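You operate a simulated robot arm through the tools that you are given. There is no shell and no other tool. Be economical: measure what you need, move in short steps, check, and stop when the job is done.

You run a simulated two-armed robot. Do the job below in one go: nothing can be reset, and whatever is moved stays where it is left.

JOB
Pass the yellow axle from hand to hand, fit it down the hub and shut the nest lever.
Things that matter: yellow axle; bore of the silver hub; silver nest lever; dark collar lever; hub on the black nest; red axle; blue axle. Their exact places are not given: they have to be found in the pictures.

Only the result counts: the job must be done as asked and must still hold three seconds after the hand-in. Knocking over, shifting, dropping, spilling or breaking anything else fails it.

ROBOT AND FRAMES
Two 6-joint arms with two-finger parallel grippers on one trunk, on a base that drives. Base frame: it is fixed to the floor where the robot stands at the start and does not move with it; the origin is under the middle of the robot, x ahead of it, y to its left, z up. Lengths are in mm, angles in rad, forces in N, time in s.
The left shoulder is at the start at [60, 187, 1247], the right one opposite. With the tool pointing down near the work surface each hand reaches from about 180 to 600 mm from the robot's upright axis, wherever it stands, measured 20 degrees to its own side. Places, roughly: bore of the silver hub [600, -200, 900]; silver nest lever [500, -200, 900]; dark collar lever [800, -200, 900]; hub on the black nest [600, -200, 900]. Payload 1.57 kg a hand.
The TCP of each hand is the grasp point between the finger pads, 30 mm short of the fingertips. In the tool frame z runs along the fingers and y along their closing line. The gripper opens to 110 mm. The fingers are 24 mm wide and 12 mm thick; the gripper's body (48 by 112 mm) begins 78 mm behind the TCP.
Orientation is that of the tool frame in the base frame, as a unit quaternion [x, y, z, w]. With the fingers straight down and closing along the base's y, the tool's x points along the base's -x, its y along +y and its z along -z.

CONTROLS
- The arms move only by the tool move_arm. It takes "left_plan", "right_plan" or both (then of equal length, played together; a hand with none holds still); each is a list that holds one entry, the list of rows, each a list of 7 numbers: the shift along the tool's x, y, z in m, then the turn, a rotation vector about the tool's x, y, z in rad, then the opening, from 0 (shut) to 1 (fully open). In form: [[[dx, dy, dz, ax, ay, az, claw], ...]]. A call has 1 to 8 rows; each row shifts and turns the commanded pose from where the row before left it, along the tool's axes as they then stand. A row lasts 0.2 s, in which the tool goes at most 50 mm and 0.15 rad; a call with a longer step from one row to the next is refused whole, and so is a gripper value outside its range. Where a pose cannot be reached the arm comes as near as it can. A force on the tool above 40 N (or 10 N above the force at the start of the call, whichever is more), or a blocked arm, ends the call early, and 0.2 s more pass. The fingers move at their own pace (about 153 mm/s each) and stop on an object; they squeeze with about 40 N. The grip force told is the motor's: it shows also when the fingers shut on nothing. Time passes only in rows, and 0.2 s behind the last, so rows that do not move let the fingers close. The reply holds the time, the measured pose of the TCP, the force on the tool along the base axes, the opening and the grip force, in the units named above and with some noise, and new pictures: "views" is both (left out), scene, wrist or none (wrist: the cameras of the hands that moved).
- Cameras (640 x 400 px; columns grow to the right, rows downward): "scene" is now at [15.7, -18.4, 1790]; the picture's right is [-0.23, -0.97, 0.00], its down [-0.73, 0.17, -0.66] and it looks along [0.64, -0.15, -0.75] (base axes); focal length 266 px, centre (320, 200). "left" rides on the left gripper at [70, -16, -141] in its tool frame; the picture's right is [0.23, 0.97, 0.00], its down [-0.86, 0.20, -0.48] and it looks along [-0.47, 0.11, 0.88] (tool axes); focal length 222 px, centre (320, 200). "right" rides on the right gripper at [70, 16, -141] in its tool frame; the picture's right is [-0.23, 0.97, 0.00], its down [-0.86, -0.20, -0.48] and it looks along [-0.47, -0.11, 0.88] (tool axes); focal length 222 px, centre (320, 200).
- lift_body(by): slides the trunk up (or, below 0, down) by that many mm; the arms and the scene camera ride with it, the base frame stays. It gives what a move gives, with no picture.
- drive_base(legs): drives the robot by 1 to 6 legs, each [ahead, left, turn to the left] in mm, mm and rad, along the robot's own axes; the way and the turn of a leg run together, so that a leg with both is an arc; at most 1500 mm and 3.142 rad a leg. The arms and the cameras ride along, it lands a little off, and it stops where it bumps. It gives what a move gives, and a new picture of the scene camera.
- turn_head(pan, tilt): turns the head with the scene camera to pan (to the left, within 1.501 rad either way) and tilt (down, from -0.506 to 1.204), counted from straight ahead of the robot. It gives what a move gives, and a new picture of the scene camera.
- pixel_to_xyz(camera, pixels): there is no depth. For up to 12 entries [column, row, z] of the newest picture of that camera ("zoom" is the newest enlarged one), the place [x, y] in the base frame at which the ray of that pixel passes the height z, good to about 2 mm. It takes no simulated time.
- enlarge(camera, box): a new picture of the part [left, top, right, bottom] of that camera's present view, enlarged. It takes no simulated time.
- hand_in(): hands the job in; it is judged then, once.

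Go step by step. Measure first, check grasps and placings, and put right what went wrong. The budget is 80 turns and 170 pictures, counting those below and the enlarged ones. Unless the task says otherwise, let go and move clear before handing in, and close with one line.

The tools are called after ">>>" by a JSON object that holds its "name" and its "arguments". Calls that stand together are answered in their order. move_arm: Moves the arms, as the interface text tells. Its arguments: {"type":"object","properties":{"left_plan":{"type":"array","items":{"type":"array","items":{"type":"array","items":{"type":"number"}}}},"right_plan":{"type":"array","items":{"type":"array","items":{"type":"array","items":{"type":"number"}}}},"views":{"type":"string","enum":["both","scene","wrist","none"]}},"required":[]} The other tools are called the same way: lift_body (by) slides the trunk up or down; drive_base (legs) drives the base; turn_head (pan, tilt) turns the head that bears the scene camera; pixel_to_xyz (camera, pixels) gives the place at which the rays of pixels pass given heights; enlarge (camera, box) takes an enlarged picture of a part of a camera's view; hand_in () hands the job in.

At the start:

```text
t: 0.0
left_tool_pos: [443.7, 152.0, 1265.2]
left_orientation: [0.0, 1.0, 0.0, 0.0]
left_ft_force: [0.7, -0.3, 0.6]
left_finger_gap: 109.9
left_gripper_force: 0.1
right_tool_pos: [422.0, -272.9, 1277.9]
right_orientation: [0.0, 1.0, 0.0, 0.0]
right_ft_force: [0.0, 0.7, 1.2]
right_finger_gap: 110.1
right_gripper_force: 0.1
trunk travel left (down, up): [-875.0, 115.0]
robot x, y, heading: [-1.5, -2.8, -0.003]
head pan, tilt: [-0.23, 0.853]
```

scene: 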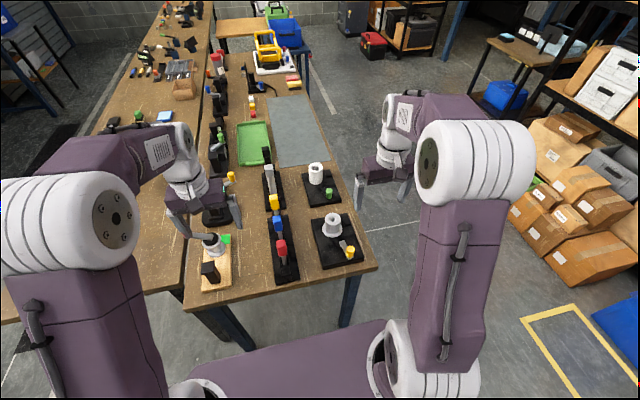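
right: 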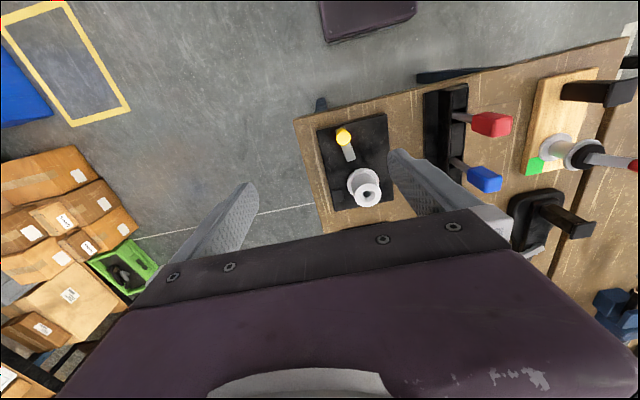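
left: 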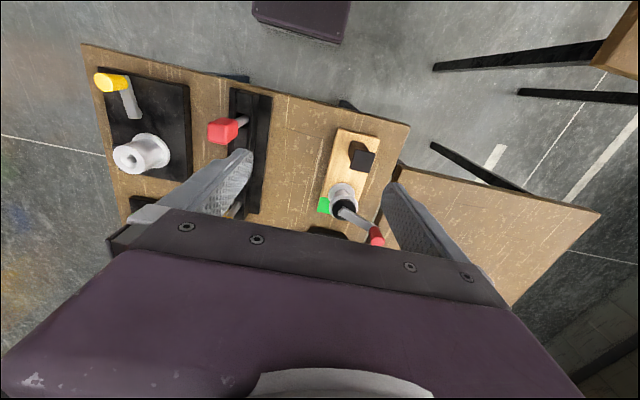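

The scene shows a hub on a black nest near (333,235), with a rack of coloured pieces near (278,220). I'll enlarge to identify the parts.

>>> {"name": "enlarge", "arguments": {"camera": "scene", "box": [240, 150, 380, 290]}}

>>> {"name": "enlarge", "arguments": {"camera": "right", "box": [290, 60, 530, 260]}}

>>> {"name": "enlarge", "arguments": {"camera": "left", "box": [80, 40, 420, 260]}}

```text
2.86 times, centred on (310, 220) of scene
```

zoom: 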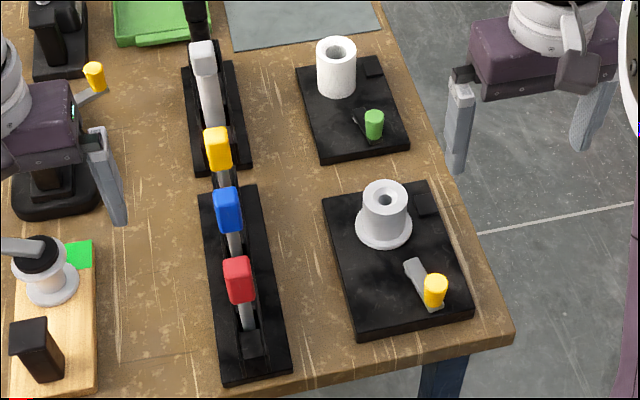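

```text
2.00 times, centred on (410, 160) of right
```

zoom: 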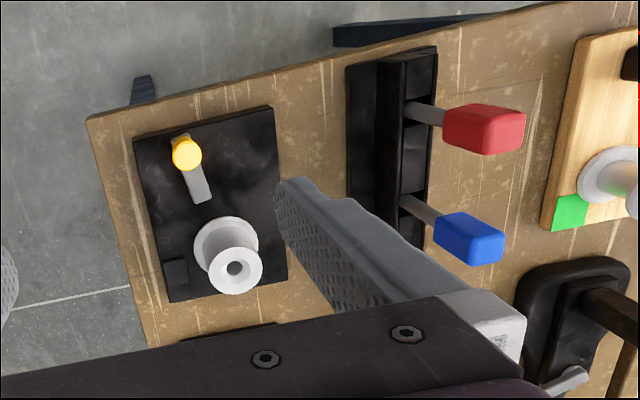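

```text
1.82 times, centred on (250, 150) of left
```

zoom: 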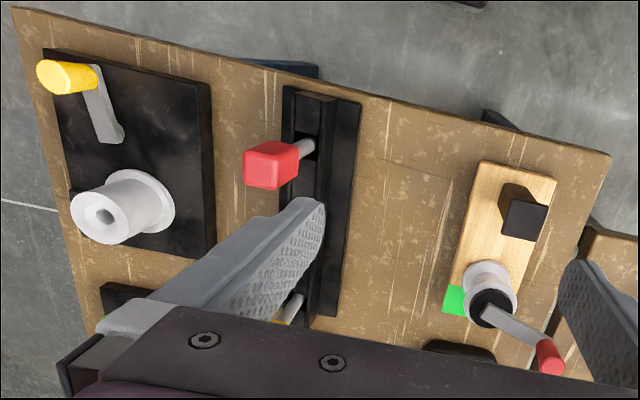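

The rack holds red, blue and yellow axles (near to far), and the hub nest with a yellow-knobbed silver lever is at (345,245). I'll zoom in tighter to measure.

>>> {"name": "enlarge", "arguments": {"camera": "scene", "box": [260, 185, 370, 285]}}

>>> {"name": "pixel_to_xyz", "arguments": {"camera": "scene", "pixels": [[274, 202, 990], [279, 222, 990], [282, 246, 990], [333, 220, 960], [333, 233, 910], [350, 252, 940], [341, 241, 920], [311, 215, 910], [345, 210, 910], [358, 260, 910], [321, 268, 910], [290, 282, 910]]}}

```text
4.00 times, centred on (315, 235) of scene
```

zoom: 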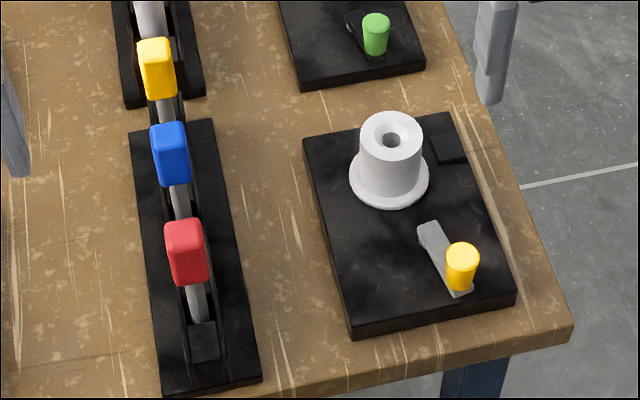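

```text
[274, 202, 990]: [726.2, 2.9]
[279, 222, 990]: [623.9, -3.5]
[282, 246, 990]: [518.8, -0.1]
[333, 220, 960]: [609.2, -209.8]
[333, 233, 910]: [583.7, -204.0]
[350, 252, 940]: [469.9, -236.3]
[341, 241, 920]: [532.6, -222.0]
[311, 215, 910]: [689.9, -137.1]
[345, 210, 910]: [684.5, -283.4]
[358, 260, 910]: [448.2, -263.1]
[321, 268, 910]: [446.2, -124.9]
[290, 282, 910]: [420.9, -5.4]
```

Now triangulate heights using both wrist cameras.

>>> {"name": "pixel_to_xyz", "arguments": {"camera": "right", "pixels": [[493, 124, 990], [493, 124, 960], [486, 179, 990], [486, 179, 960], [368, 194, 960], [368, 194, 930], [343, 136, 940], [343, 136, 920], [350, 158, 910], [320, 132, 910], [387, 115, 910], [391, 200, 910]]}}

>>> {"name": "pixel_to_xyz", "arguments": {"camera": "left", "pixels": [[222, 131, 990], [222, 131, 960], [133, 158, 960], [133, 158, 930], [104, 82, 940], [104, 82, 920], [135, 112, 910], [105, 70, 910], [189, 85, 910], [195, 178, 910]]}}

>>> {"name": "pixel_to_xyz", "arguments": {"camera": "scene", "pixels": [[282, 242, 990], [282, 242, 960], [279, 218, 990], [279, 218, 960], [274, 198, 990], [274, 198, 960], [333, 219, 960], [333, 219, 930], [351, 247, 940], [351, 247, 920]]}}

```text
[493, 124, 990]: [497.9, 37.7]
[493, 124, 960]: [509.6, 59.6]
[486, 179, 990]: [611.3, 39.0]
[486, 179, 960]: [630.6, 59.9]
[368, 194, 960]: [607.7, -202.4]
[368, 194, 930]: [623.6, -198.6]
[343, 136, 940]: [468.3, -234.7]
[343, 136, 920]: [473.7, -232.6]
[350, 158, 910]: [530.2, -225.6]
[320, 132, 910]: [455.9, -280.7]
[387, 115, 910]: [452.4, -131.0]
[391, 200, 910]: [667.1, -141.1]
```

```text
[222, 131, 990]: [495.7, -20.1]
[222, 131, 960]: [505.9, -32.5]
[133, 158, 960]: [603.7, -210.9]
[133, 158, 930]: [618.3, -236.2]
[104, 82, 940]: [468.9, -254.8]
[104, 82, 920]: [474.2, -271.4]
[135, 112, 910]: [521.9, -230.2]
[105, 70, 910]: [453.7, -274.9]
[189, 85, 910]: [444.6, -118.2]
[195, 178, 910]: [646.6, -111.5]
```

```text
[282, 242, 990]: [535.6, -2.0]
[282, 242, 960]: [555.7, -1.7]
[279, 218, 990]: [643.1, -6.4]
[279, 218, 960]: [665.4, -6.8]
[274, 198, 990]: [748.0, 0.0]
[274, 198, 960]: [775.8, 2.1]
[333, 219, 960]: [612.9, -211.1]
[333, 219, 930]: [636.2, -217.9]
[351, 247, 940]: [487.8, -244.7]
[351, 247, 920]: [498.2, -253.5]
```

Triangulated: axle heads at about z 1040, y 0 (red x≈480, blue≈580, yellow≈680). The hub top is about (602,-204,968) and the lever knob top about (465,-236,961). I'll drive ahead and right so both hands reach.

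>>> {"name": "drive_base", "arguments": {"legs": [[0, -150, 0], [110, 0, 0]]}}

```text
t: 2.2
left_tool_pos: [549.7, -1.8, 1266.5]
left_orientation: [-0.002, 1.0, 0.0, 0.002]
left_ft_force: [-1.4, 0.7, -0.7]
left_finger_gap: 110.2
left_gripper_force: 0.1
right_tool_pos: [529.8, -425.2, 1279.6]
right_orientation: [-0.002, 1.0, -0.001, 0.003]
right_ft_force: [-0.7, -0.7, 0.7]
right_finger_gap: 109.9
right_gripper_force: 0.1
trunk travel left (down, up): [-875.0, 115.0]
robot x, y, heading: [115.9, -151.1, 0.005]
head pan, tilt: [-0.23, 0.853]
```

scene: 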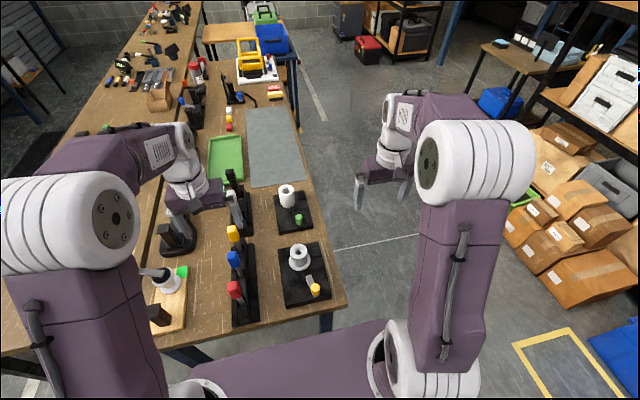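

Both nest and rack now sit in comfortable range. I'll bring the left hand to the left of the yellow axle while turning it, and the right hand over the nest for a close view.

>>> {"name": "move_arm", "arguments": {"left_plan": [[[-0.043, 0.043, 0, 0, 0, 0, 1], [-0.043, 0.043, 0, 0, 0, 0, 1], [-0.043, 0.043, 0, 0, 0, 0, 0.6], [0, 0, 0, 0, 0, -0.15, 0.6], [0, 0, 0, 0, 0, -0.15, 0.6], [0, 0, 0, 0, 0, -0.15, 0.6], [0, 0, 0, 0, 0, -0.15, 0.6], [0, 0, 0, 0, 0, -0.15, 0.6]]], "right_plan": [[[0.01, 0.025, 0.025, 0, 0, 0, 1], [0.01, 0.025, 0.025, 0, 0, 0, 1], [0.01, 0.025, 0.025, 0, 0, 0, 1], [0.01, 0.025, 0.025, 0, 0, 0, 1], [0.01, 0.025, 0.025, 0, 0, 0, 1], [0, 0, 0, 0, 0, 0, 1], [0, 0, 0, 0, 0, 0, 1], [0, 0, 0, 0, 0, 0, 1]]]}}

```text
refused: row 1 steps farther than a row can; nothing moved
```

The step was too long, so I'll use smaller rows.

>>> {"name": "move_arm", "arguments": {"left_plan": [[[-0.032, 0.037, 0, 0, 0, 0, 1], [-0.032, 0.037, 0, 0, 0, 0, 1], [-0.032, 0.037, 0, 0, 0, 0, 0.6], [-0.032, 0.037, 0, 0, 0, 0, 0.6], [0, 0, 0, 0, 0, -0.149, 0.6], [0, 0, 0, 0, 0, -0.149, 0.6], [0, 0, 0, 0, 0, -0.149, 0.6], [0, 0, 0, 0, 0, -0.149, 0.6]]], "right_plan": [[[0.01, 0.025, 0.025, 0, 0, 0, 1], [0.01, 0.025, 0.025, 0, 0, 0, 1], [0.01, 0.025, 0.025, 0, 0, 0, 1], [0.01, 0.025, 0.025, 0, 0, 0, 1], [0.01, 0.025, 0.025, 0, 0, 0, 1], [0, 0, 0, 0, 0, 0, 1], [0, 0, 0, 0, 0, 0, 1], [0, 0, 0, 0, 0, 0, 1]]]}}

```text
t: 4.0
left_tool_pos: [671.7, 145.1, 1264.9]
left_orientation: [-0.296, 0.955, -0.001, 0.0]
left_ft_force: [0.1, 0.1, 0.8]
left_finger_gap: 66.2
left_gripper_force: 0.1
left hand out of reach, approached as far as the arm can: row 4
right_tool_pos: [482.6, -301.9, 1152.7]
right_orientation: [-0.001, 1.0, -0.001, 0.0]
right_ft_force: [0.3, -0.1, 0.4]
right_finger_gap: 110.1
right_gripper_force: 0.0
trunk travel left (down, up): [-875.0, 115.0]
robot x, y, heading: [108.9, -153.4, 0.004]
head pan, tilt: [-0.23, 0.853]
```

scene: 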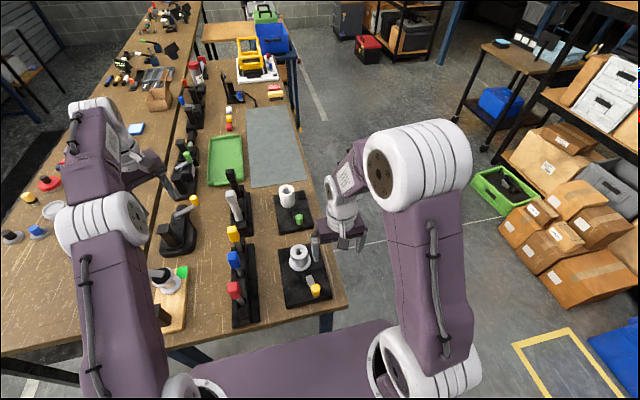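
right: 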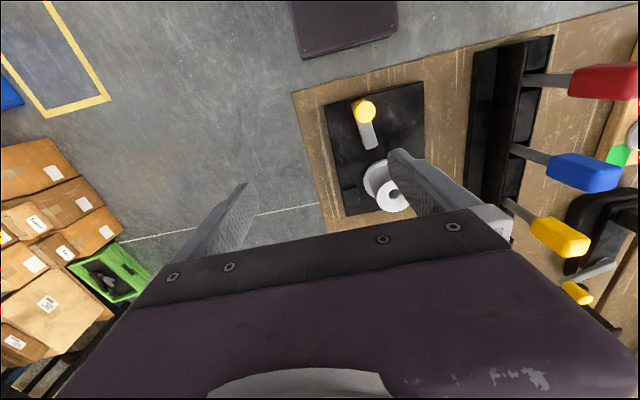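
left: 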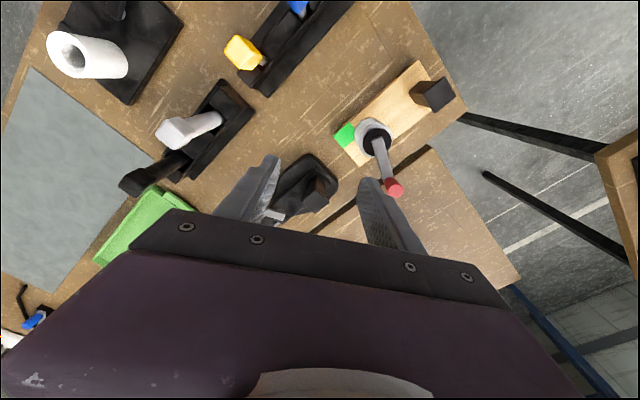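

The left is near its reach limit, so I want to go further ahead; first check how far the base front is from the table edge using the right wrist image (base at (345,50), table edge at (380,70)).

>>> {"name": "pixel_to_xyz", "arguments": {"camera": "right", "pixels": [[345, 48, 300], [345, 48, 600], [345, 48, 0], [380, 68, 896], [292, 94, 896], [470, 46, 896], [394, 192, 968], [364, 109, 961], [370, 143, 915], [560, 228, 1040], [580, 165, 1040], [605, 80, 1040]]}}

>>> {"name": "enlarge", "arguments": {"camera": "right", "box": [290, 60, 450, 220]}}

>>> {"name": "pixel_to_xyz", "arguments": {"camera": "left", "pixels": [[240, 52, 1040], [240, 52, 1060], [263, 62, 990], [390, 190, 1000], [320, 185, 1000], [172, 132, 1060]]}}

>>> {"name": "enlarge", "arguments": {"camera": "left", "box": [140, 0, 460, 230]}}

```text
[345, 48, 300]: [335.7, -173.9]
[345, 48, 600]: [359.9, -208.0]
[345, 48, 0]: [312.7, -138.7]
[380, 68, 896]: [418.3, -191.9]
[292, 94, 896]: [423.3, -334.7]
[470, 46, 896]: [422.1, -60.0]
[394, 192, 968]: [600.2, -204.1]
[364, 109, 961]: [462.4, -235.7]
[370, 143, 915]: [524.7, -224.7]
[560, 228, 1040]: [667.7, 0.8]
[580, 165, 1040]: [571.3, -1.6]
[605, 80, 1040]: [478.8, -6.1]
```

```text
2.50 times, centred on (370, 140) of right
```

zoom: 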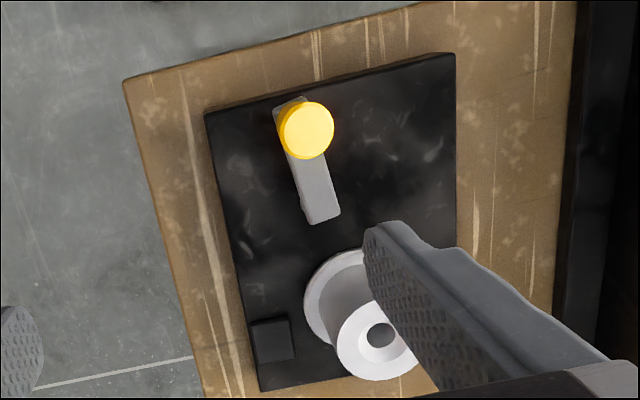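

```text
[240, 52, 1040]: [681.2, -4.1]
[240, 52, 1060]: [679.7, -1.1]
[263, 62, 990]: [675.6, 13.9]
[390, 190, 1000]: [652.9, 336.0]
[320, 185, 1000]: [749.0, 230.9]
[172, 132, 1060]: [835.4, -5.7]
```

```text
1.74 times, centred on (300, 115) of left
```

zoom: 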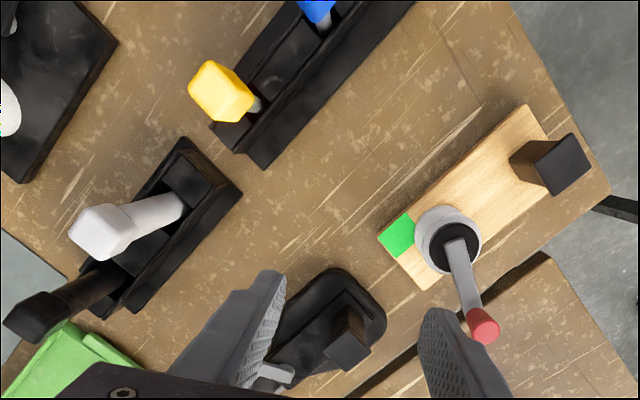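

The base front is about 80 mm short of the table edge, so 65 mm more ahead is safe. Yellow head is at about (675,0,1045).

>>> {"name": "drive_base", "arguments": {"legs": [[65, 30, 0]]}}

>>> {"name": "pixel_to_xyz", "arguments": {"camera": "right", "pixels": [[348, 196, 915]]}}

```text
t: 5.0
left_tool_pos: [729.2, 170.7, 1268.5]
left_orientation: [-0.295, 0.955, 0.0, 0.004]
left_ft_force: [-0.7, 0.9, 0.5]
left_finger_gap: 65.9
left_gripper_force: 0.1
right_tool_pos: [539.4, -275.8, 1154.8]
right_orientation: [-0.001, 1.0, 0.002, 0.002]
right_ft_force: [-1.3, 0.3, 0.1]
right_finger_gap: 109.9
right_gripper_force: 0.0
trunk travel left (down, up): [-875.0, 115.0]
robot x, y, heading: [171.7, -128.3, 0.006]
head pan, tilt: [-0.23, 0.853]
```

scene: 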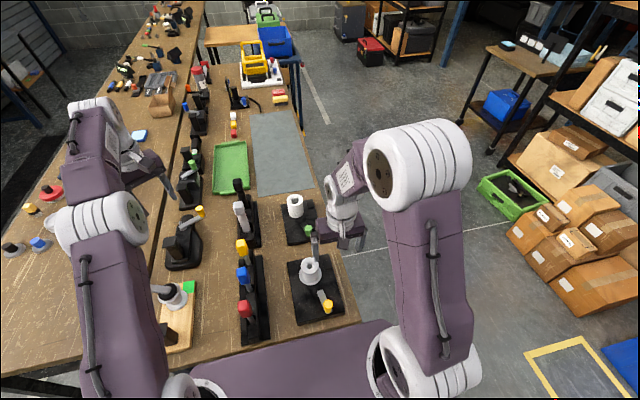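

```text
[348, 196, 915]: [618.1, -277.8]
```

Finishing the left yaw so the fingers close along x, then starting the tilt about the tool's y.

>>> {"name": "move_arm", "arguments": {"left_plan": [[[0, 0, 0, 0, 0, -0.139, 0.6], [0, 0, 0, 0, 0, -0.139, 0.6], [0, 0, 0, 0, 0, -0.139, 0.6], [0, 0, 0, 0, 0, -0.139, 0.6], [0, 0, 0, 0, 0, -0.139, 0.6], [0, 0, 0, 0, 0, -0.139, 0.6], [0, 0, 0, 0, 0, -0.139, 0.6], [0, 0.049, 0, 0, 0, 0, 0.6]]], "views": "none"}}

>>> {"name": "move_arm", "arguments": {"left_plan": [[[0, 0, 0.03, 0, 0.149, 0, 0.6], [0, 0, 0.03, 0, 0.149, 0, 0.6], [0, 0, 0.03, 0, 0.149, 0, 0.6], [0, 0, 0.03, 0, 0.149, 0, 0.6], [0, 0, 0, 0, 0.149, 0, 0.6], [0, 0, 0, 0, 0.149, 0, 0.6], [0, 0, 0, 0, 0.149, 0, 0.6], [0, 0, 0, 0, 0, 0, 0.6]]]}}

```text
t: 6.8
left_tool_pos: [681.1, 175.7, 1268.0]
left_orientation: [0.708, -0.707, 0.002, -0.004]
left_ft_force: [-1.1, 0.4, 0.0]
left_finger_gap: 66.1
left_gripper_force: 0.1
right_tool_pos: [540.5, -273.6, 1155.3]
right_orientation: [-0.001, 1.0, 0.0, 0.002]
right_ft_force: [-1.4, 0.3, 0.6]
right_finger_gap: 110.2
right_gripper_force: 0.0
trunk travel left (down, up): [-875.0, 115.0]
robot x, y, heading: [176.0, -123.5, -0.0]
head pan, tilt: [-0.23, 0.853]
```

```text
t: 8.6
left_tool_pos: [681.8, 145.5, 1148.0]
left_orientation: [-0.612, 0.613, -0.353, -0.353]
left_ft_force: [0.4, 0.1, 0.1]
left_finger_gap: 66.0
left_gripper_force: 0.1
left hand out of reach, approached as far as the arm can: row 7
right_tool_pos: [545.1, -272.7, 1153.1]
right_orientation: [-0.001, 1.0, -0.001, 0.0]
right_ft_force: [0.2, 1.0, -0.7]
right_finger_gap: 109.8
right_gripper_force: 0.1
trunk travel left (down, up): [-875.0, 115.0]
robot x, y, heading: [172.0, -122.2, 0.001]
head pan, tilt: [-0.23, 0.853]
```

scene: 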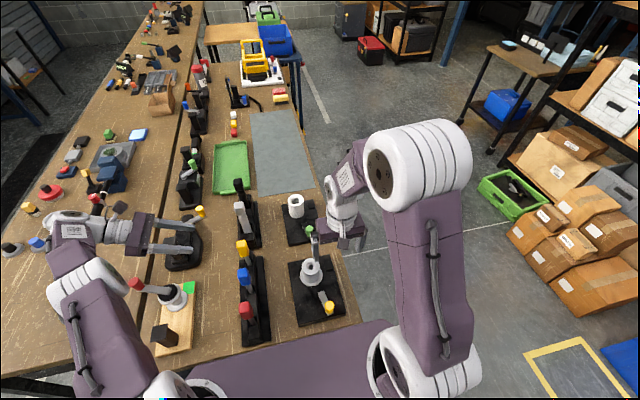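
left: 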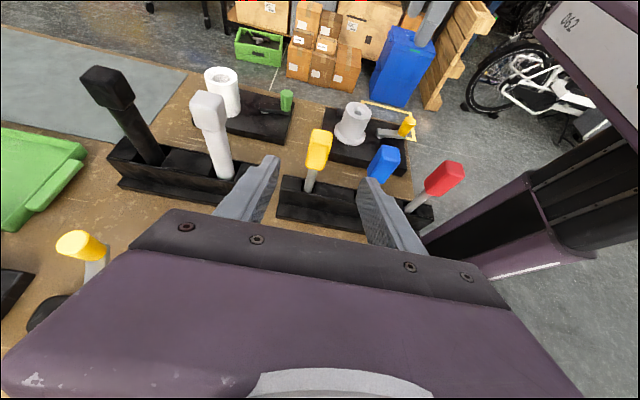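

The tilted left view now shows the axles from the side, yellow at (318,150) with its shaft exposed below. I'll enlarge it.

>>> {"name": "enlarge", "arguments": {"camera": "left", "box": [260, 90, 470, 230]}}

>>> {"name": "pixel_to_xyz", "arguments": {"camera": "left", "pixels": [[320, 135, 1065], [317, 165, 1025], [312, 172, 1010], [309, 188, 970]]}}

```text
2.86 times, centred on (365, 160) of left
```

zoom: 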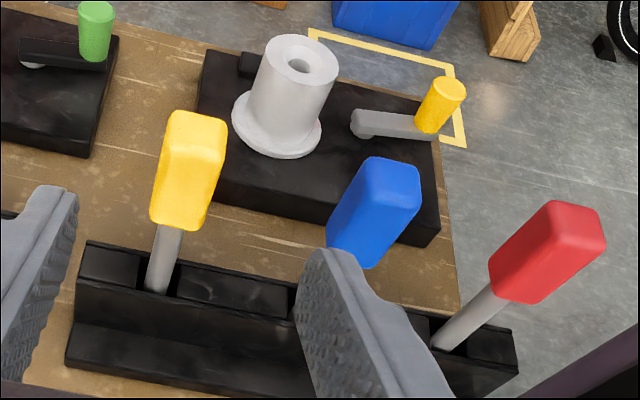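

```text
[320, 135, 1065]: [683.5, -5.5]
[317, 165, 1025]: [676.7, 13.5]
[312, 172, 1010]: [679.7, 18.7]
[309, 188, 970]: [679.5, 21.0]
```

Head spans about z 1005–1067 (28 mm wide) at x≈679, with the rack top about 957. I'll grip the lower head with the tilted left hand. Moving partway along the approach, and turning the right hand 90° meanwhile for a take from above.

>>> {"name": "move_arm", "arguments": {"left_plan": [[[-0.043, 0.002, 0, 0, 0, 0, 0.6], [0, 0, 0.045, 0, 0, 0, 0.6], [0, 0, 0.045, 0, 0, 0, 0.6], [0, 0, 0, 0, 0, 0, 0.6], [0, 0, 0, 0, 0, 0, 0.6], [0, 0, 0, 0, 0, 0, 0.6], [0, 0, 0, 0, 0, 0, 0.6], [0, 0, 0, 0, 0, 0, 0.6]]], "right_plan": [[[0, 0, -0.03, 0, 0, -0.149, 1], [0, 0, -0.03, 0, 0, -0.149, 1], [0, 0, -0.03, 0, 0, -0.149, 0.8], [0, 0, -0.03, 0, 0, -0.149, 0.6], [0, 0, 0, 0, 0, -0.149, 0.6], [0, 0, 0, 0, 0, -0.149, 0.6], [0, 0, 0, 0, 0, -0.149, 0.6], [0, 0, 0, 0, 0, -0.149, 0.6]]], "views": "wrist"}}

```text
t: 10.4
left_tool_pos: [664.3, 79.9, 1069.0]
left_orientation: [-0.613, 0.613, -0.353, -0.352]
left_ft_force: [-0.4, -0.2, 0.0]
left_finger_gap: 66.0
left_gripper_force: 0.2
left hand out of reach, approached as far as the arm can: row 1
right_tool_pos: [545.5, -274.8, 1273.1]
right_orientation: [-0.563, 0.826, 0.0, 0.0]
right_ft_force: [0.7, 0.2, 0.2]
right_finger_gap: 65.8
right_gripper_force: 0.0
trunk travel left (down, up): [-875.0, 115.0]
robot x, y, heading: [175.2, -118.7, 0.001]
head pan, tilt: [-0.23, 0.853]
```

right: 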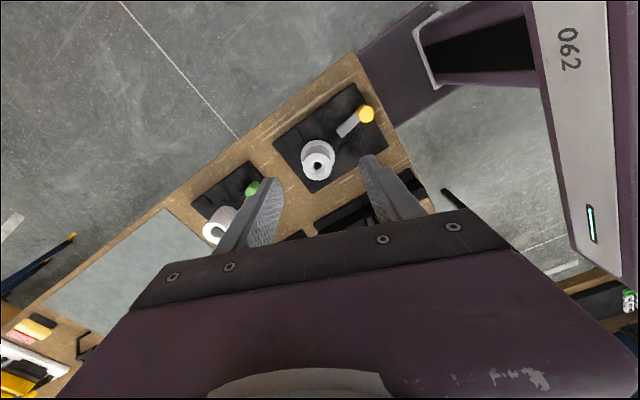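
left: 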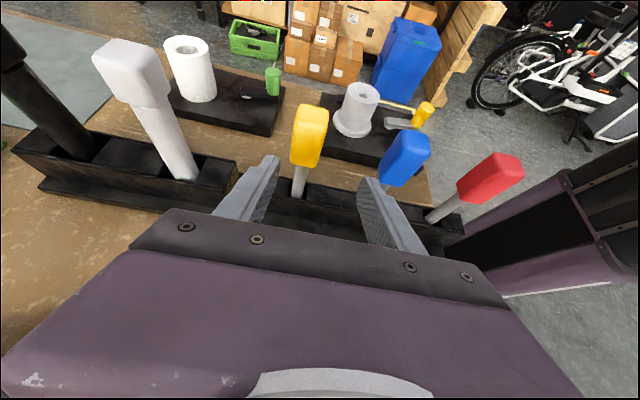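

The left TCP is at x 664; I'll re-measure the yellow head from this new view (310,115–165).

>>> {"name": "pixel_to_xyz", "arguments": {"camera": "left", "pixels": [[308, 140, 1035], [303, 170, 1005], [303, 168, 1010], [299, 193, 960], [312, 106, 1067], [310, 122, 1067]]}}

>>> {"name": "enlarge", "arguments": {"camera": "left", "box": [210, 90, 450, 240]}}

```text
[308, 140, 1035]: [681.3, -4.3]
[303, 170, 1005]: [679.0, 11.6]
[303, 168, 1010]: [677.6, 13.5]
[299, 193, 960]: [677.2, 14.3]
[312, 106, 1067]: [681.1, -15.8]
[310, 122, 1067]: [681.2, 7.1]
```

```text
2.67 times, centred on (330, 165) of left
```

zoom: 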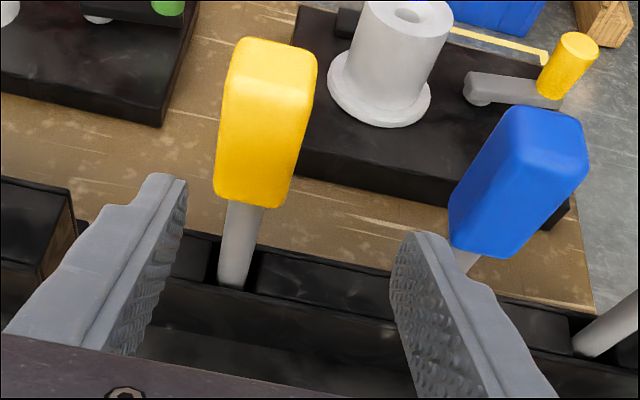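

Yellow axis is at x≈679.5, y≈0. Aligning the left hand in x and height first.

>>> {"name": "move_arm", "arguments": {"left_plan": [[[-0.004, -0.008, 0, 0, 0, 0, 0.6], [-0.004, -0.007, 0.01, 0, 0, 0, 0.6], [0, 0, 0, 0, 0, 0, 0.6]]], "views": "wrist"}}

```text
t: 11.2
left_tool_pos: [678.1, 78.1, 1055.8]
left_orientation: [-0.613, 0.613, -0.352, -0.352]
left_ft_force: [0.6, -0.8, 0.1]
left_finger_gap: 65.8
left_gripper_force: 0.0
right_tool_pos: [545.2, -274.9, 1273.7]
right_orientation: [-0.562, 0.827, 0.0, 0.0]
right_ft_force: [0.1, 0.3, -0.5]
right_finger_gap: 66.0
right_gripper_force: 0.0
trunk travel left (down, up): [-875.0, 115.0]
robot x, y, heading: [170.7, -123.6, 0.002]
head pan, tilt: [-0.23, 0.853]
```

left: 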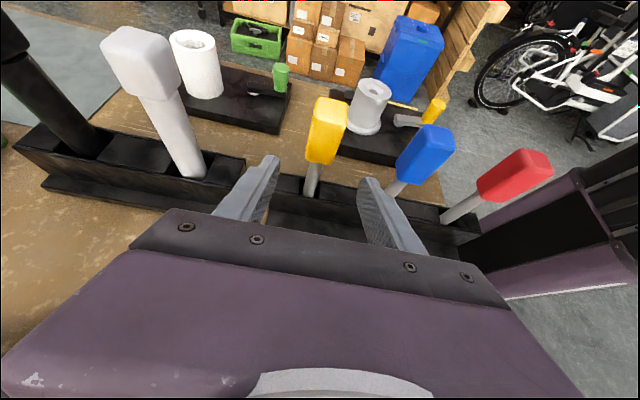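

Aligned; the yellow head sits midway between the fingertips. Advancing 88 mm along the fingers.

>>> {"name": "move_arm", "arguments": {"left_plan": [[[0.001, -0.001, 0.03, 0, 0, 0, 0.6], [0.001, 0, 0.03, 0, 0, 0, 0.6], [0.001, 0, 0.028, 0, 0, 0, 0.6], [0, 0, 0, 0, 0, 0, 0.6]]]}}

```text
t: 12.2
left_tool_pos: [678.5, -1.6, 1012.0]
left_orientation: [0.613, -0.613, 0.353, 0.352]
left_ft_force: [-0.4, -0.1, -0.6]
left_finger_gap: 65.8
left_gripper_force: 0.1
right_tool_pos: [545.8, -273.8, 1273.6]
right_orientation: [-0.562, 0.827, 0.0, 0.0]
right_ft_force: [0.0, -1.0, -0.4]
right_finger_gap: 66.0
right_gripper_force: 0.1
trunk travel left (down, up): [-875.0, 115.0]
robot x, y, heading: [172.7, -123.9, 0.004]
head pan, tilt: [-0.23, 0.853]
```

scene: 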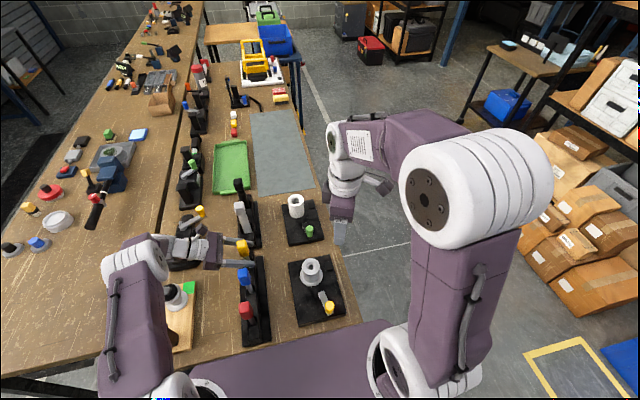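
left: 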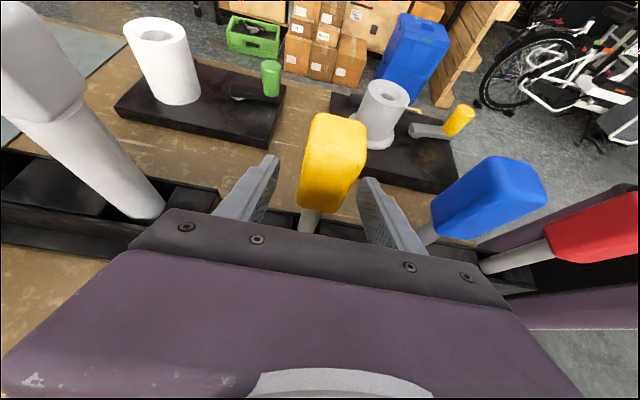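

The head is between the pads, with the TCP (pixel ≈319,194) just above the head's lower edge. I'll nudge up 4 mm and close.

>>> {"name": "move_arm", "arguments": {"left_plan": [[[0.0035, 0.0015, -0.002, 0, 0, 0, 0.6], [0, 0, 0, 0, 0, 0, 0.3], [0, 0, 0, 0, 0, 0, 0], [0, 0, 0, 0, 0, 0, 0], [0, 0, 0, 0, 0, 0, 0]]], "views": "wrist"}}

```text
t: 13.4
left_tool_pos: [677.8, -1.3, 1017.8]
left_orientation: [-0.613, 0.613, -0.352, -0.352]
left_ft_force: [0.2, -0.4, 2.8]
left_finger_gap: 29.5
left_gripper_force: 39.2
right_tool_pos: [545.2, -273.7, 1273.8]
right_orientation: [-0.562, 0.827, 0.0, 0.001]
right_ft_force: [-0.8, 0.3, -0.1]
right_finger_gap: 66.0
right_gripper_force: 0.1
trunk travel left (down, up): [-875.0, 115.0]
robot x, y, heading: [176.2, -124.3, 0.003]
head pan, tilt: [-0.23, 0.853]
```

left: 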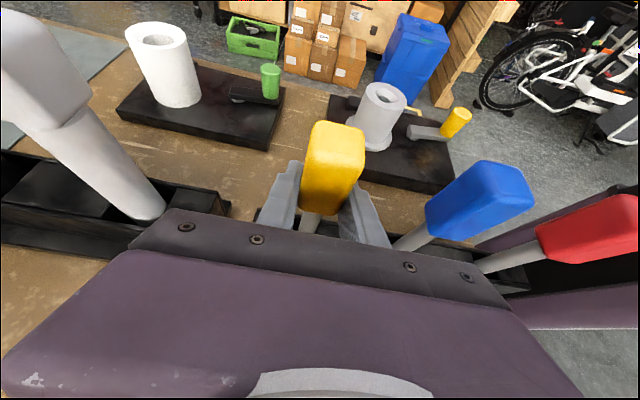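

Gripped (gap 29.5 mm, 39 N). Lifting the axle straight up while the right finishes its turn.

>>> {"name": "move_arm", "arguments": {"left_plan": [[[0.0195, 0, -0.01125, 0, 0, 0, 0], [0.0195, 0, -0.01125, 0, 0, 0, 0], [0.0195, 0, -0.01125, 0, 0, 0, 0], [0.0195, 0, -0.01125, 0, 0, 0, 0], [0.0195, 0, -0.01125, 0, 0, 0, 0], [0.0195, 0, -0.01125, 0, 0, 0, 0], [0, 0, 0, 0, 0, 0, 0]]], "right_plan": [[[0, 0, 0, 0, 0, -0.126, 0.6], [0, 0, 0, 0, 0, -0.126, 0.6], [0, 0, 0, 0, 0, -0.126, 0.6], [0, 0, 0, 0, 0, 0, 0.6], [0, 0, 0, 0, 0, 0, 0.6], [0, 0, 0, 0, 0, 0, 0.6], [0, 0, 0, 0, 0, 0, 0.6]]]}}

```text
t: 15.0
left_tool_pos: [676.6, -2.0, 1154.5]
left_orientation: [-0.612, 0.614, -0.351, -0.352]
left_ft_force: [-0.1, 0.4, -1.8]
left_finger_gap: 29.7
left_gripper_force: 39.1
right_tool_pos: [544.7, -273.5, 1273.2]
right_orientation: [0.708, -0.706, 0.0, -0.001]
right_ft_force: [-0.4, 1.0, 0.3]
right_finger_gap: 66.1
right_gripper_force: 0.0
trunk travel left (down, up): [-875.0, 115.0]
robot x, y, heading: [171.9, -123.1, 0.001]
head pan, tilt: [-0.23, 0.853]
```

scene: 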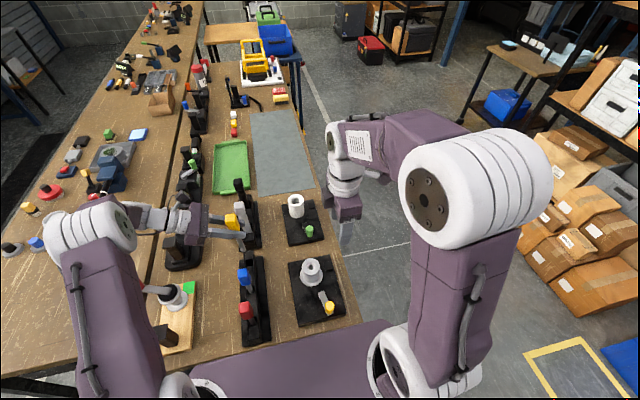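
right: 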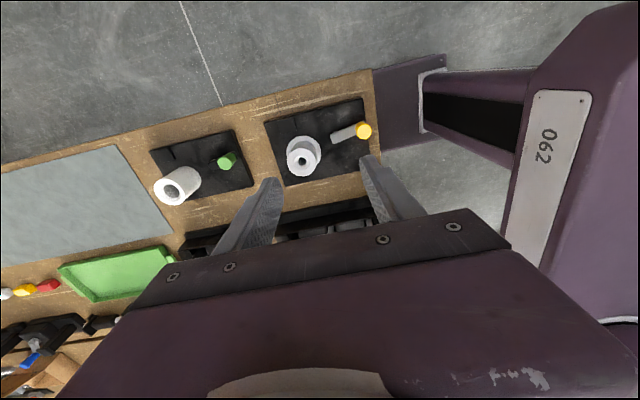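
left: 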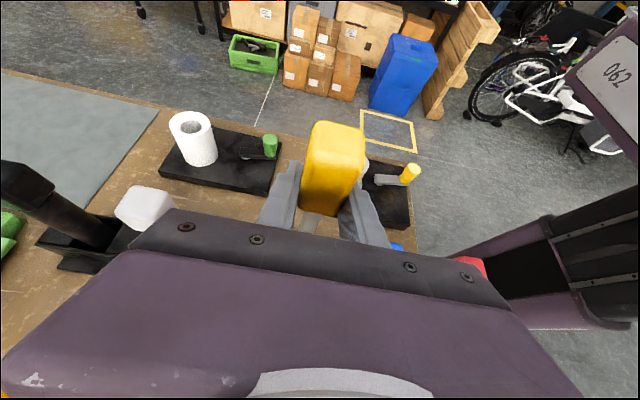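

The axle is up, held steadily. Moving it to a free handover spot near (620,-90) and raising slightly.

>>> {"name": "move_arm", "arguments": {"left_plan": [[[0.036, 0.0, 0.0105, 0, 0, 0, 0], [0.0085, 0.019, 0.018, 0, 0, 0, 0], [0.0085, 0.019, 0.018, 0, 0, 0, 0], [0.0085, 0.019, 0.018, 0, 0, 0, 0], [0, 0, 0, 0, 0, 0, 0]]], "views": "both"}}

>>> {"name": "enlarge", "arguments": {"camera": "scene", "box": [190, 170, 350, 300]}}

```text
t: 16.2
left_tool_pos: [620.4, -87.4, 1176.3]
left_orientation: [-0.613, 0.613, -0.353, -0.352]
left_ft_force: [0.4, 0.5, -0.8]
left_finger_gap: 29.5
left_gripper_force: 38.9
right_tool_pos: [547.1, -272.1, 1273.8]
right_orientation: [0.708, -0.706, 0.0, 0.0]
right_ft_force: [-1.3, -0.3, 0.1]
right_finger_gap: 66.0
right_gripper_force: 0.0
trunk travel left (down, up): [-875.0, 115.0]
robot x, y, heading: [172.9, -124.5, 0.001]
head pan, tilt: [-0.23, 0.853]
```

scene: 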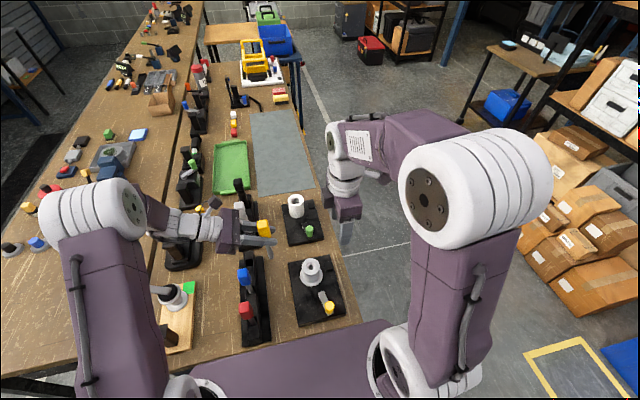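
left: 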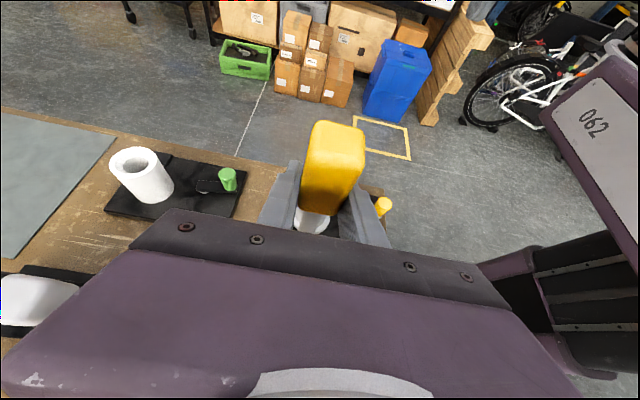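

```text
3.08 times, centred on (270, 235) of scene
```

zoom: 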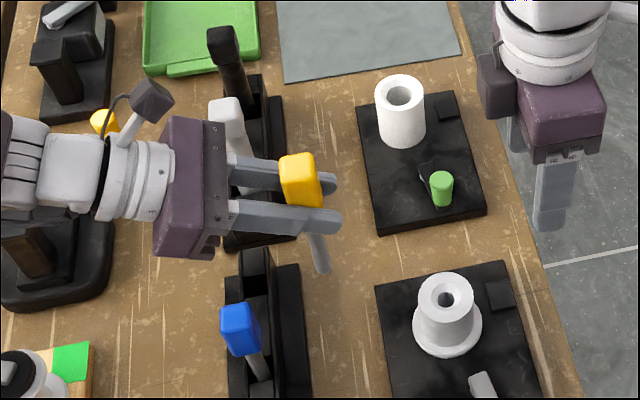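

The handover pose is clear: the axle axis is near (620,-86) with its top at about z 1225. Bringing the open right hand directly above.

>>> {"name": "move_arm", "arguments": {"right_plan": [[[-0.035, -0.0146, -0.008, 0, 0, 0, 0.6], [-0.035, -0.0146, -0.008, 0, 0, 0, 0.6], [-0.035, -0.0146, 0, 0, 0, 0, 0.6], [-0.04, -0.0146, 0, 0, 0, 0, 0.6], [-0.04, -0.0146, 0, 0, 0, 0, 0.6], [0, 0, 0, 0, 0, 0, 0.6]]]}}

```text
t: 17.6
left_tool_pos: [618.8, -87.4, 1176.8]
left_orientation: [-0.613, 0.613, -0.352, -0.353]
left_ft_force: [0.4, 0.1, -1.2]
left_finger_gap: 29.2
left_gripper_force: 38.9
right_tool_pos: [618.6, -88.0, 1291.0]
right_orientation: [0.708, -0.706, 0.0, 0.001]
right_ft_force: [0.0, -0.4, 1.1]
right_finger_gap: 66.1
right_gripper_force: 0.2
trunk travel left (down, up): [-875.0, 115.0]
robot x, y, heading: [176.8, -121.2, 0.003]
head pan, tilt: [-0.23, 0.853]
```

scene: 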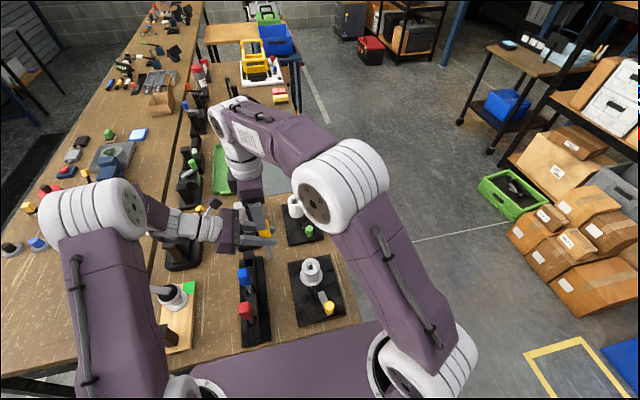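
right: 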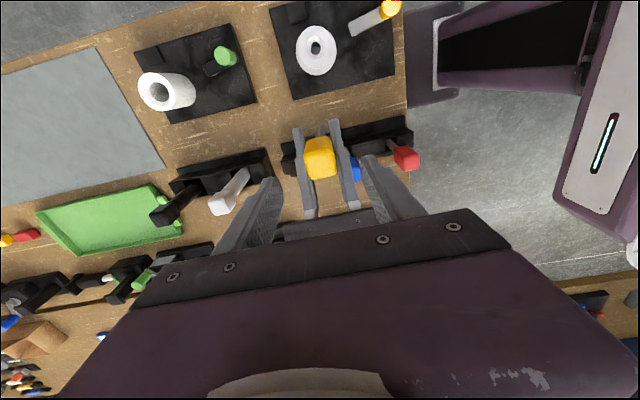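

>>> {"name": "pixel_to_xyz", "arguments": {"camera": "right", "pixels": [[322, 164, 1225], [308, 165, 1225], [336, 164, 1225], [320, 152, 1225], [323, 177, 1225], [316, 45, 968]]}}

>>> {"name": "enlarge", "arguments": {"camera": "right", "box": [240, 100, 420, 230]}}

```text
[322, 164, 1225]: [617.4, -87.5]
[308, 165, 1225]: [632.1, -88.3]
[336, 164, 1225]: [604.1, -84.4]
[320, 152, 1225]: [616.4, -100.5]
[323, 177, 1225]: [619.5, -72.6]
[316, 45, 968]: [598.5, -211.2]
```

```text
3.08 times, centred on (330, 165) of right
```

zoom: 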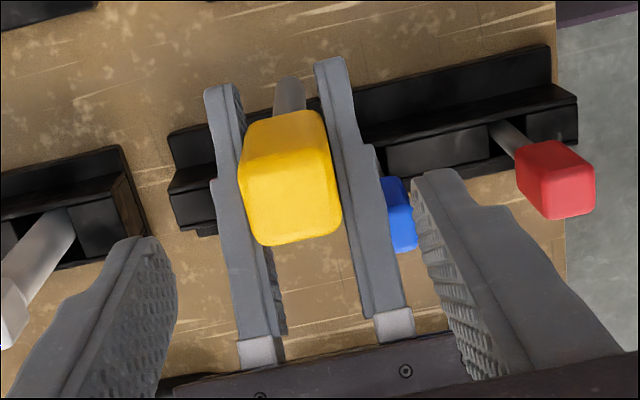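

The yellow top is at about (618,-85), nearly under the right TCP. Descending so the fingertips end just above the left fingers.

>>> {"name": "move_arm", "arguments": {"right_plan": [[[-0.003, 0, 0.02, 0, 0, 0, 0.6], [0, 0, 0.02, 0, 0, 0, 0.6], [0, 0, 0.019, 0, 0, 0, 0.6], [0, 0, 0, 0, 0, 0, 0.6]]], "views": "wrist"}}

>>> {"name": "enlarge", "arguments": {"camera": "scene", "box": [200, 180, 310, 270]}}

>>> {"name": "enlarge", "arguments": {"camera": "left", "box": [200, 60, 440, 250]}}

```text
t: 18.6
left_tool_pos: [619.6, -87.6, 1177.3]
left_orientation: [-0.613, 0.614, -0.352, -0.352]
left_ft_force: [-0.8, 0.5, -1.6]
left_finger_gap: 29.4
left_gripper_force: 39.3
right_tool_pos: [618.8, -84.7, 1231.1]
right_orientation: [0.708, -0.706, 0.0, 0.0]
right_ft_force: [0.2, -0.4, 0.9]
right_finger_gap: 66.3
right_gripper_force: 0.1
trunk travel left (down, up): [-875.0, 115.0]
robot x, y, heading: [176.2, -124.5, 0.004]
head pan, tilt: [-0.23, 0.853]
```

right: 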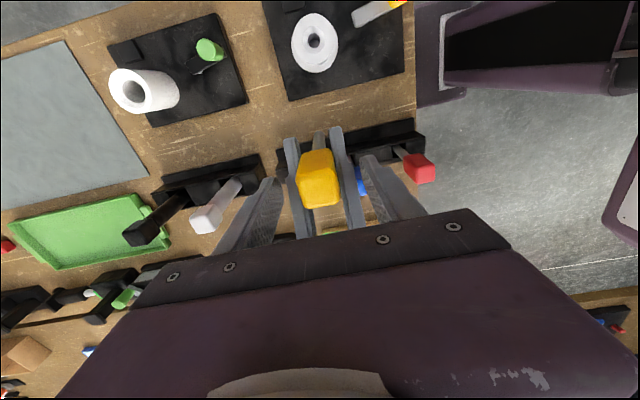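

```text
4.44 times, centred on (255, 225) of scene
```

zoom: 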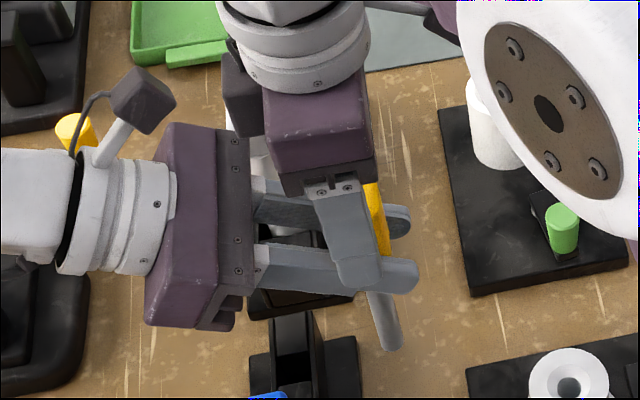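

```text
2.11 times, centred on (320, 155) of left
```

zoom: 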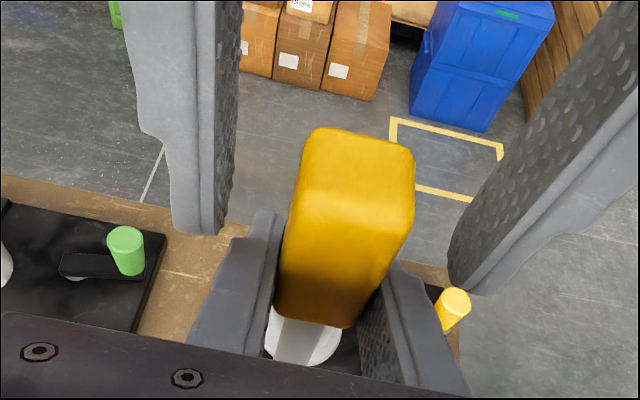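

The right fingers straddle the head above the left fingers. Closing the right.

>>> {"name": "move_arm", "arguments": {"right_plan": [[[0, 0, -0.001, 0, 0, 0, 0.4], [0, 0, 0, 0, 0, 0, 0.2], [0, 0, 0, 0, 0, 0, 0], [0, 0, 0, 0, 0, 0, 0], [0, 0, 0, 0, 0, 0, 0]]], "views": "wrist"}}

>>> {"name": "enlarge", "arguments": {"camera": "left", "box": [200, 60, 440, 250]}}

```text
t: 19.8
left_tool_pos: [619.7, -86.9, 1177.0]
left_orientation: [-0.612, 0.614, -0.352, -0.353]
left_ft_force: [-10.7, 1.1, 5.5]
left_finger_gap: 29.5
left_gripper_force: 38.7
right_tool_pos: [617.8, -85.2, 1232.0]
right_orientation: [0.708, -0.707, 0.001, -0.001]
right_ft_force: [9.8, -1.5, -5.3]
right_finger_gap: 29.1
right_gripper_force: 39.2
trunk travel left (down, up): [-875.0, 115.0]
robot x, y, heading: [174.5, -123.0, -0.004]
head pan, tilt: [-0.23, 0.853]
```

right: 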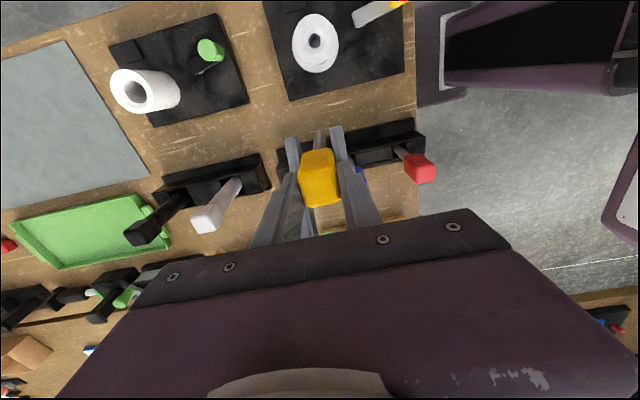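

```text
2.11 times, centred on (320, 155) of left
```

zoom: 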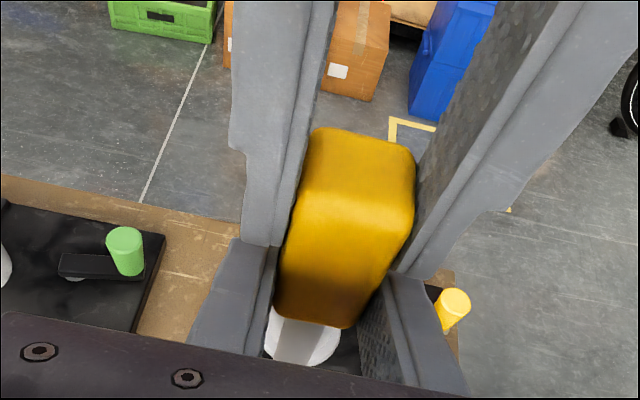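

Both hands hold it (gaps 29.5 and 29.1). Releasing with the left and backing it away along its fingers.

>>> {"name": "move_arm", "arguments": {"left_plan": [[[0, 0, 0, 0, 0, 0, 0.3], [0, 0, 0, 0, 0, 0, 0.7], [0, 0, 0, 0, 0, 0, 0.7], [0, 0, -0.03, 0, 0, 0, 0.7], [0, 0, -0.04, 0, 0, 0, 0.7], [0, 0, -0.04, 0, 0, 0, 0.7], [0, 0, -0.04, 0, 0, 0, 0.7]]]}}

```text
t: 21.4
left_tool_pos: [622.0, 39.4, 1250.0]
left_orientation: [-0.612, 0.613, -0.353, -0.353]
left_ft_force: [1.1, 0.0, 0.8]
left_finger_gap: 76.9
left_gripper_force: 0.0
right_tool_pos: [617.3, -84.7, 1232.3]
right_orientation: [0.708, -0.707, 0.001, 0.001]
right_ft_force: [-0.1, 0.1, -0.1]
right_finger_gap: 29.1
right_gripper_force: 38.8
trunk travel left (down, up): [-875.0, 115.0]
robot x, y, heading: [175.1, -119.2, 0.0]
head pan, tilt: [-0.23, 0.853]
```

scene: 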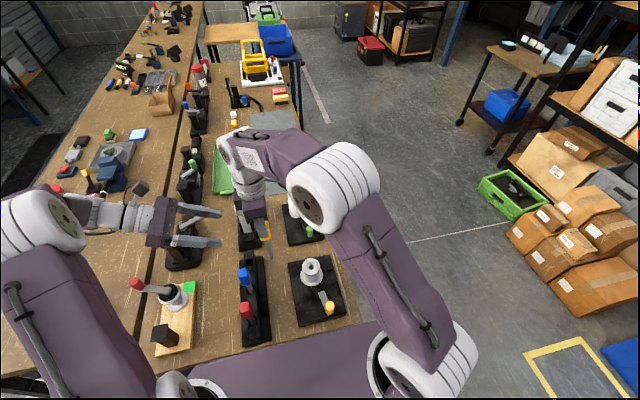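
left: 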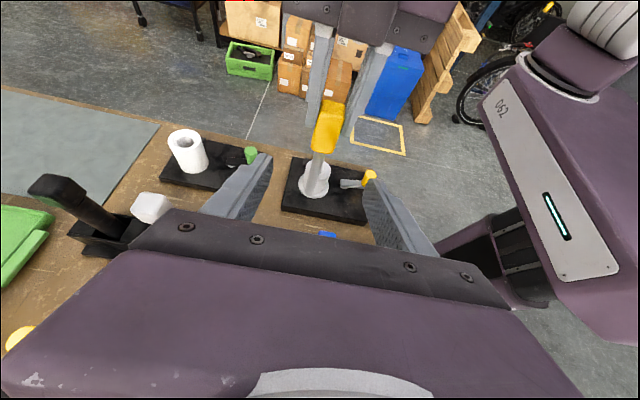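

The right alone holds the axle. I'll look at the shaft from both the left wrist and scene views to check its tilt and length.

>>> {"name": "enlarge", "arguments": {"camera": "left", "box": [270, 80, 390, 230]}}

>>> {"name": "enlarge", "arguments": {"camera": "scene", "box": [230, 190, 360, 330]}}

>>> {"name": "enlarge", "arguments": {"camera": "right", "box": [230, 0, 430, 220]}}

```text
2.67 times, centred on (330, 155) of left
```

zoom: 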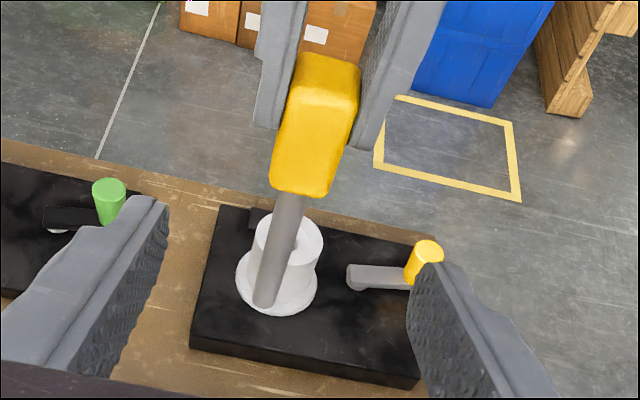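

```text
2.86 times, centred on (295, 260) of scene
```

zoom: 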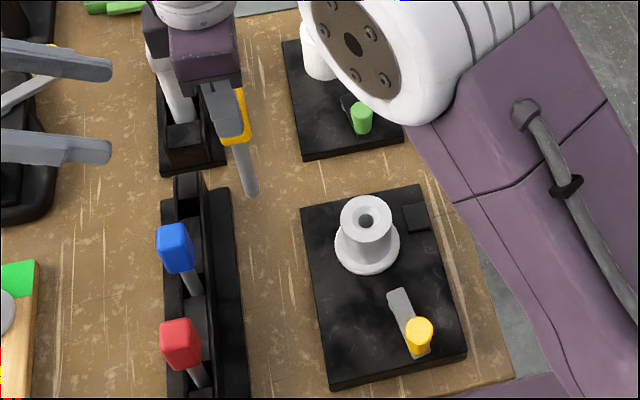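

```text
1.82 times, centred on (330, 110) of right
```

zoom: 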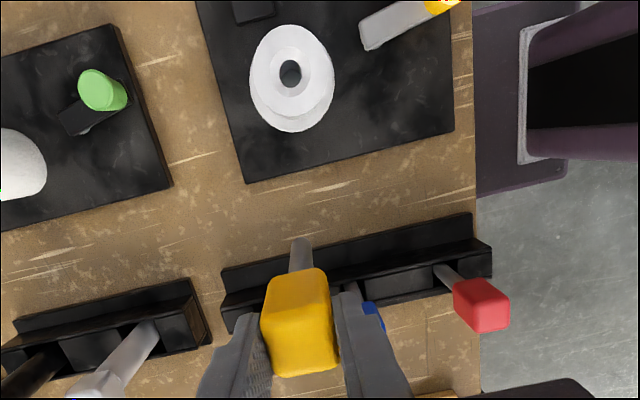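

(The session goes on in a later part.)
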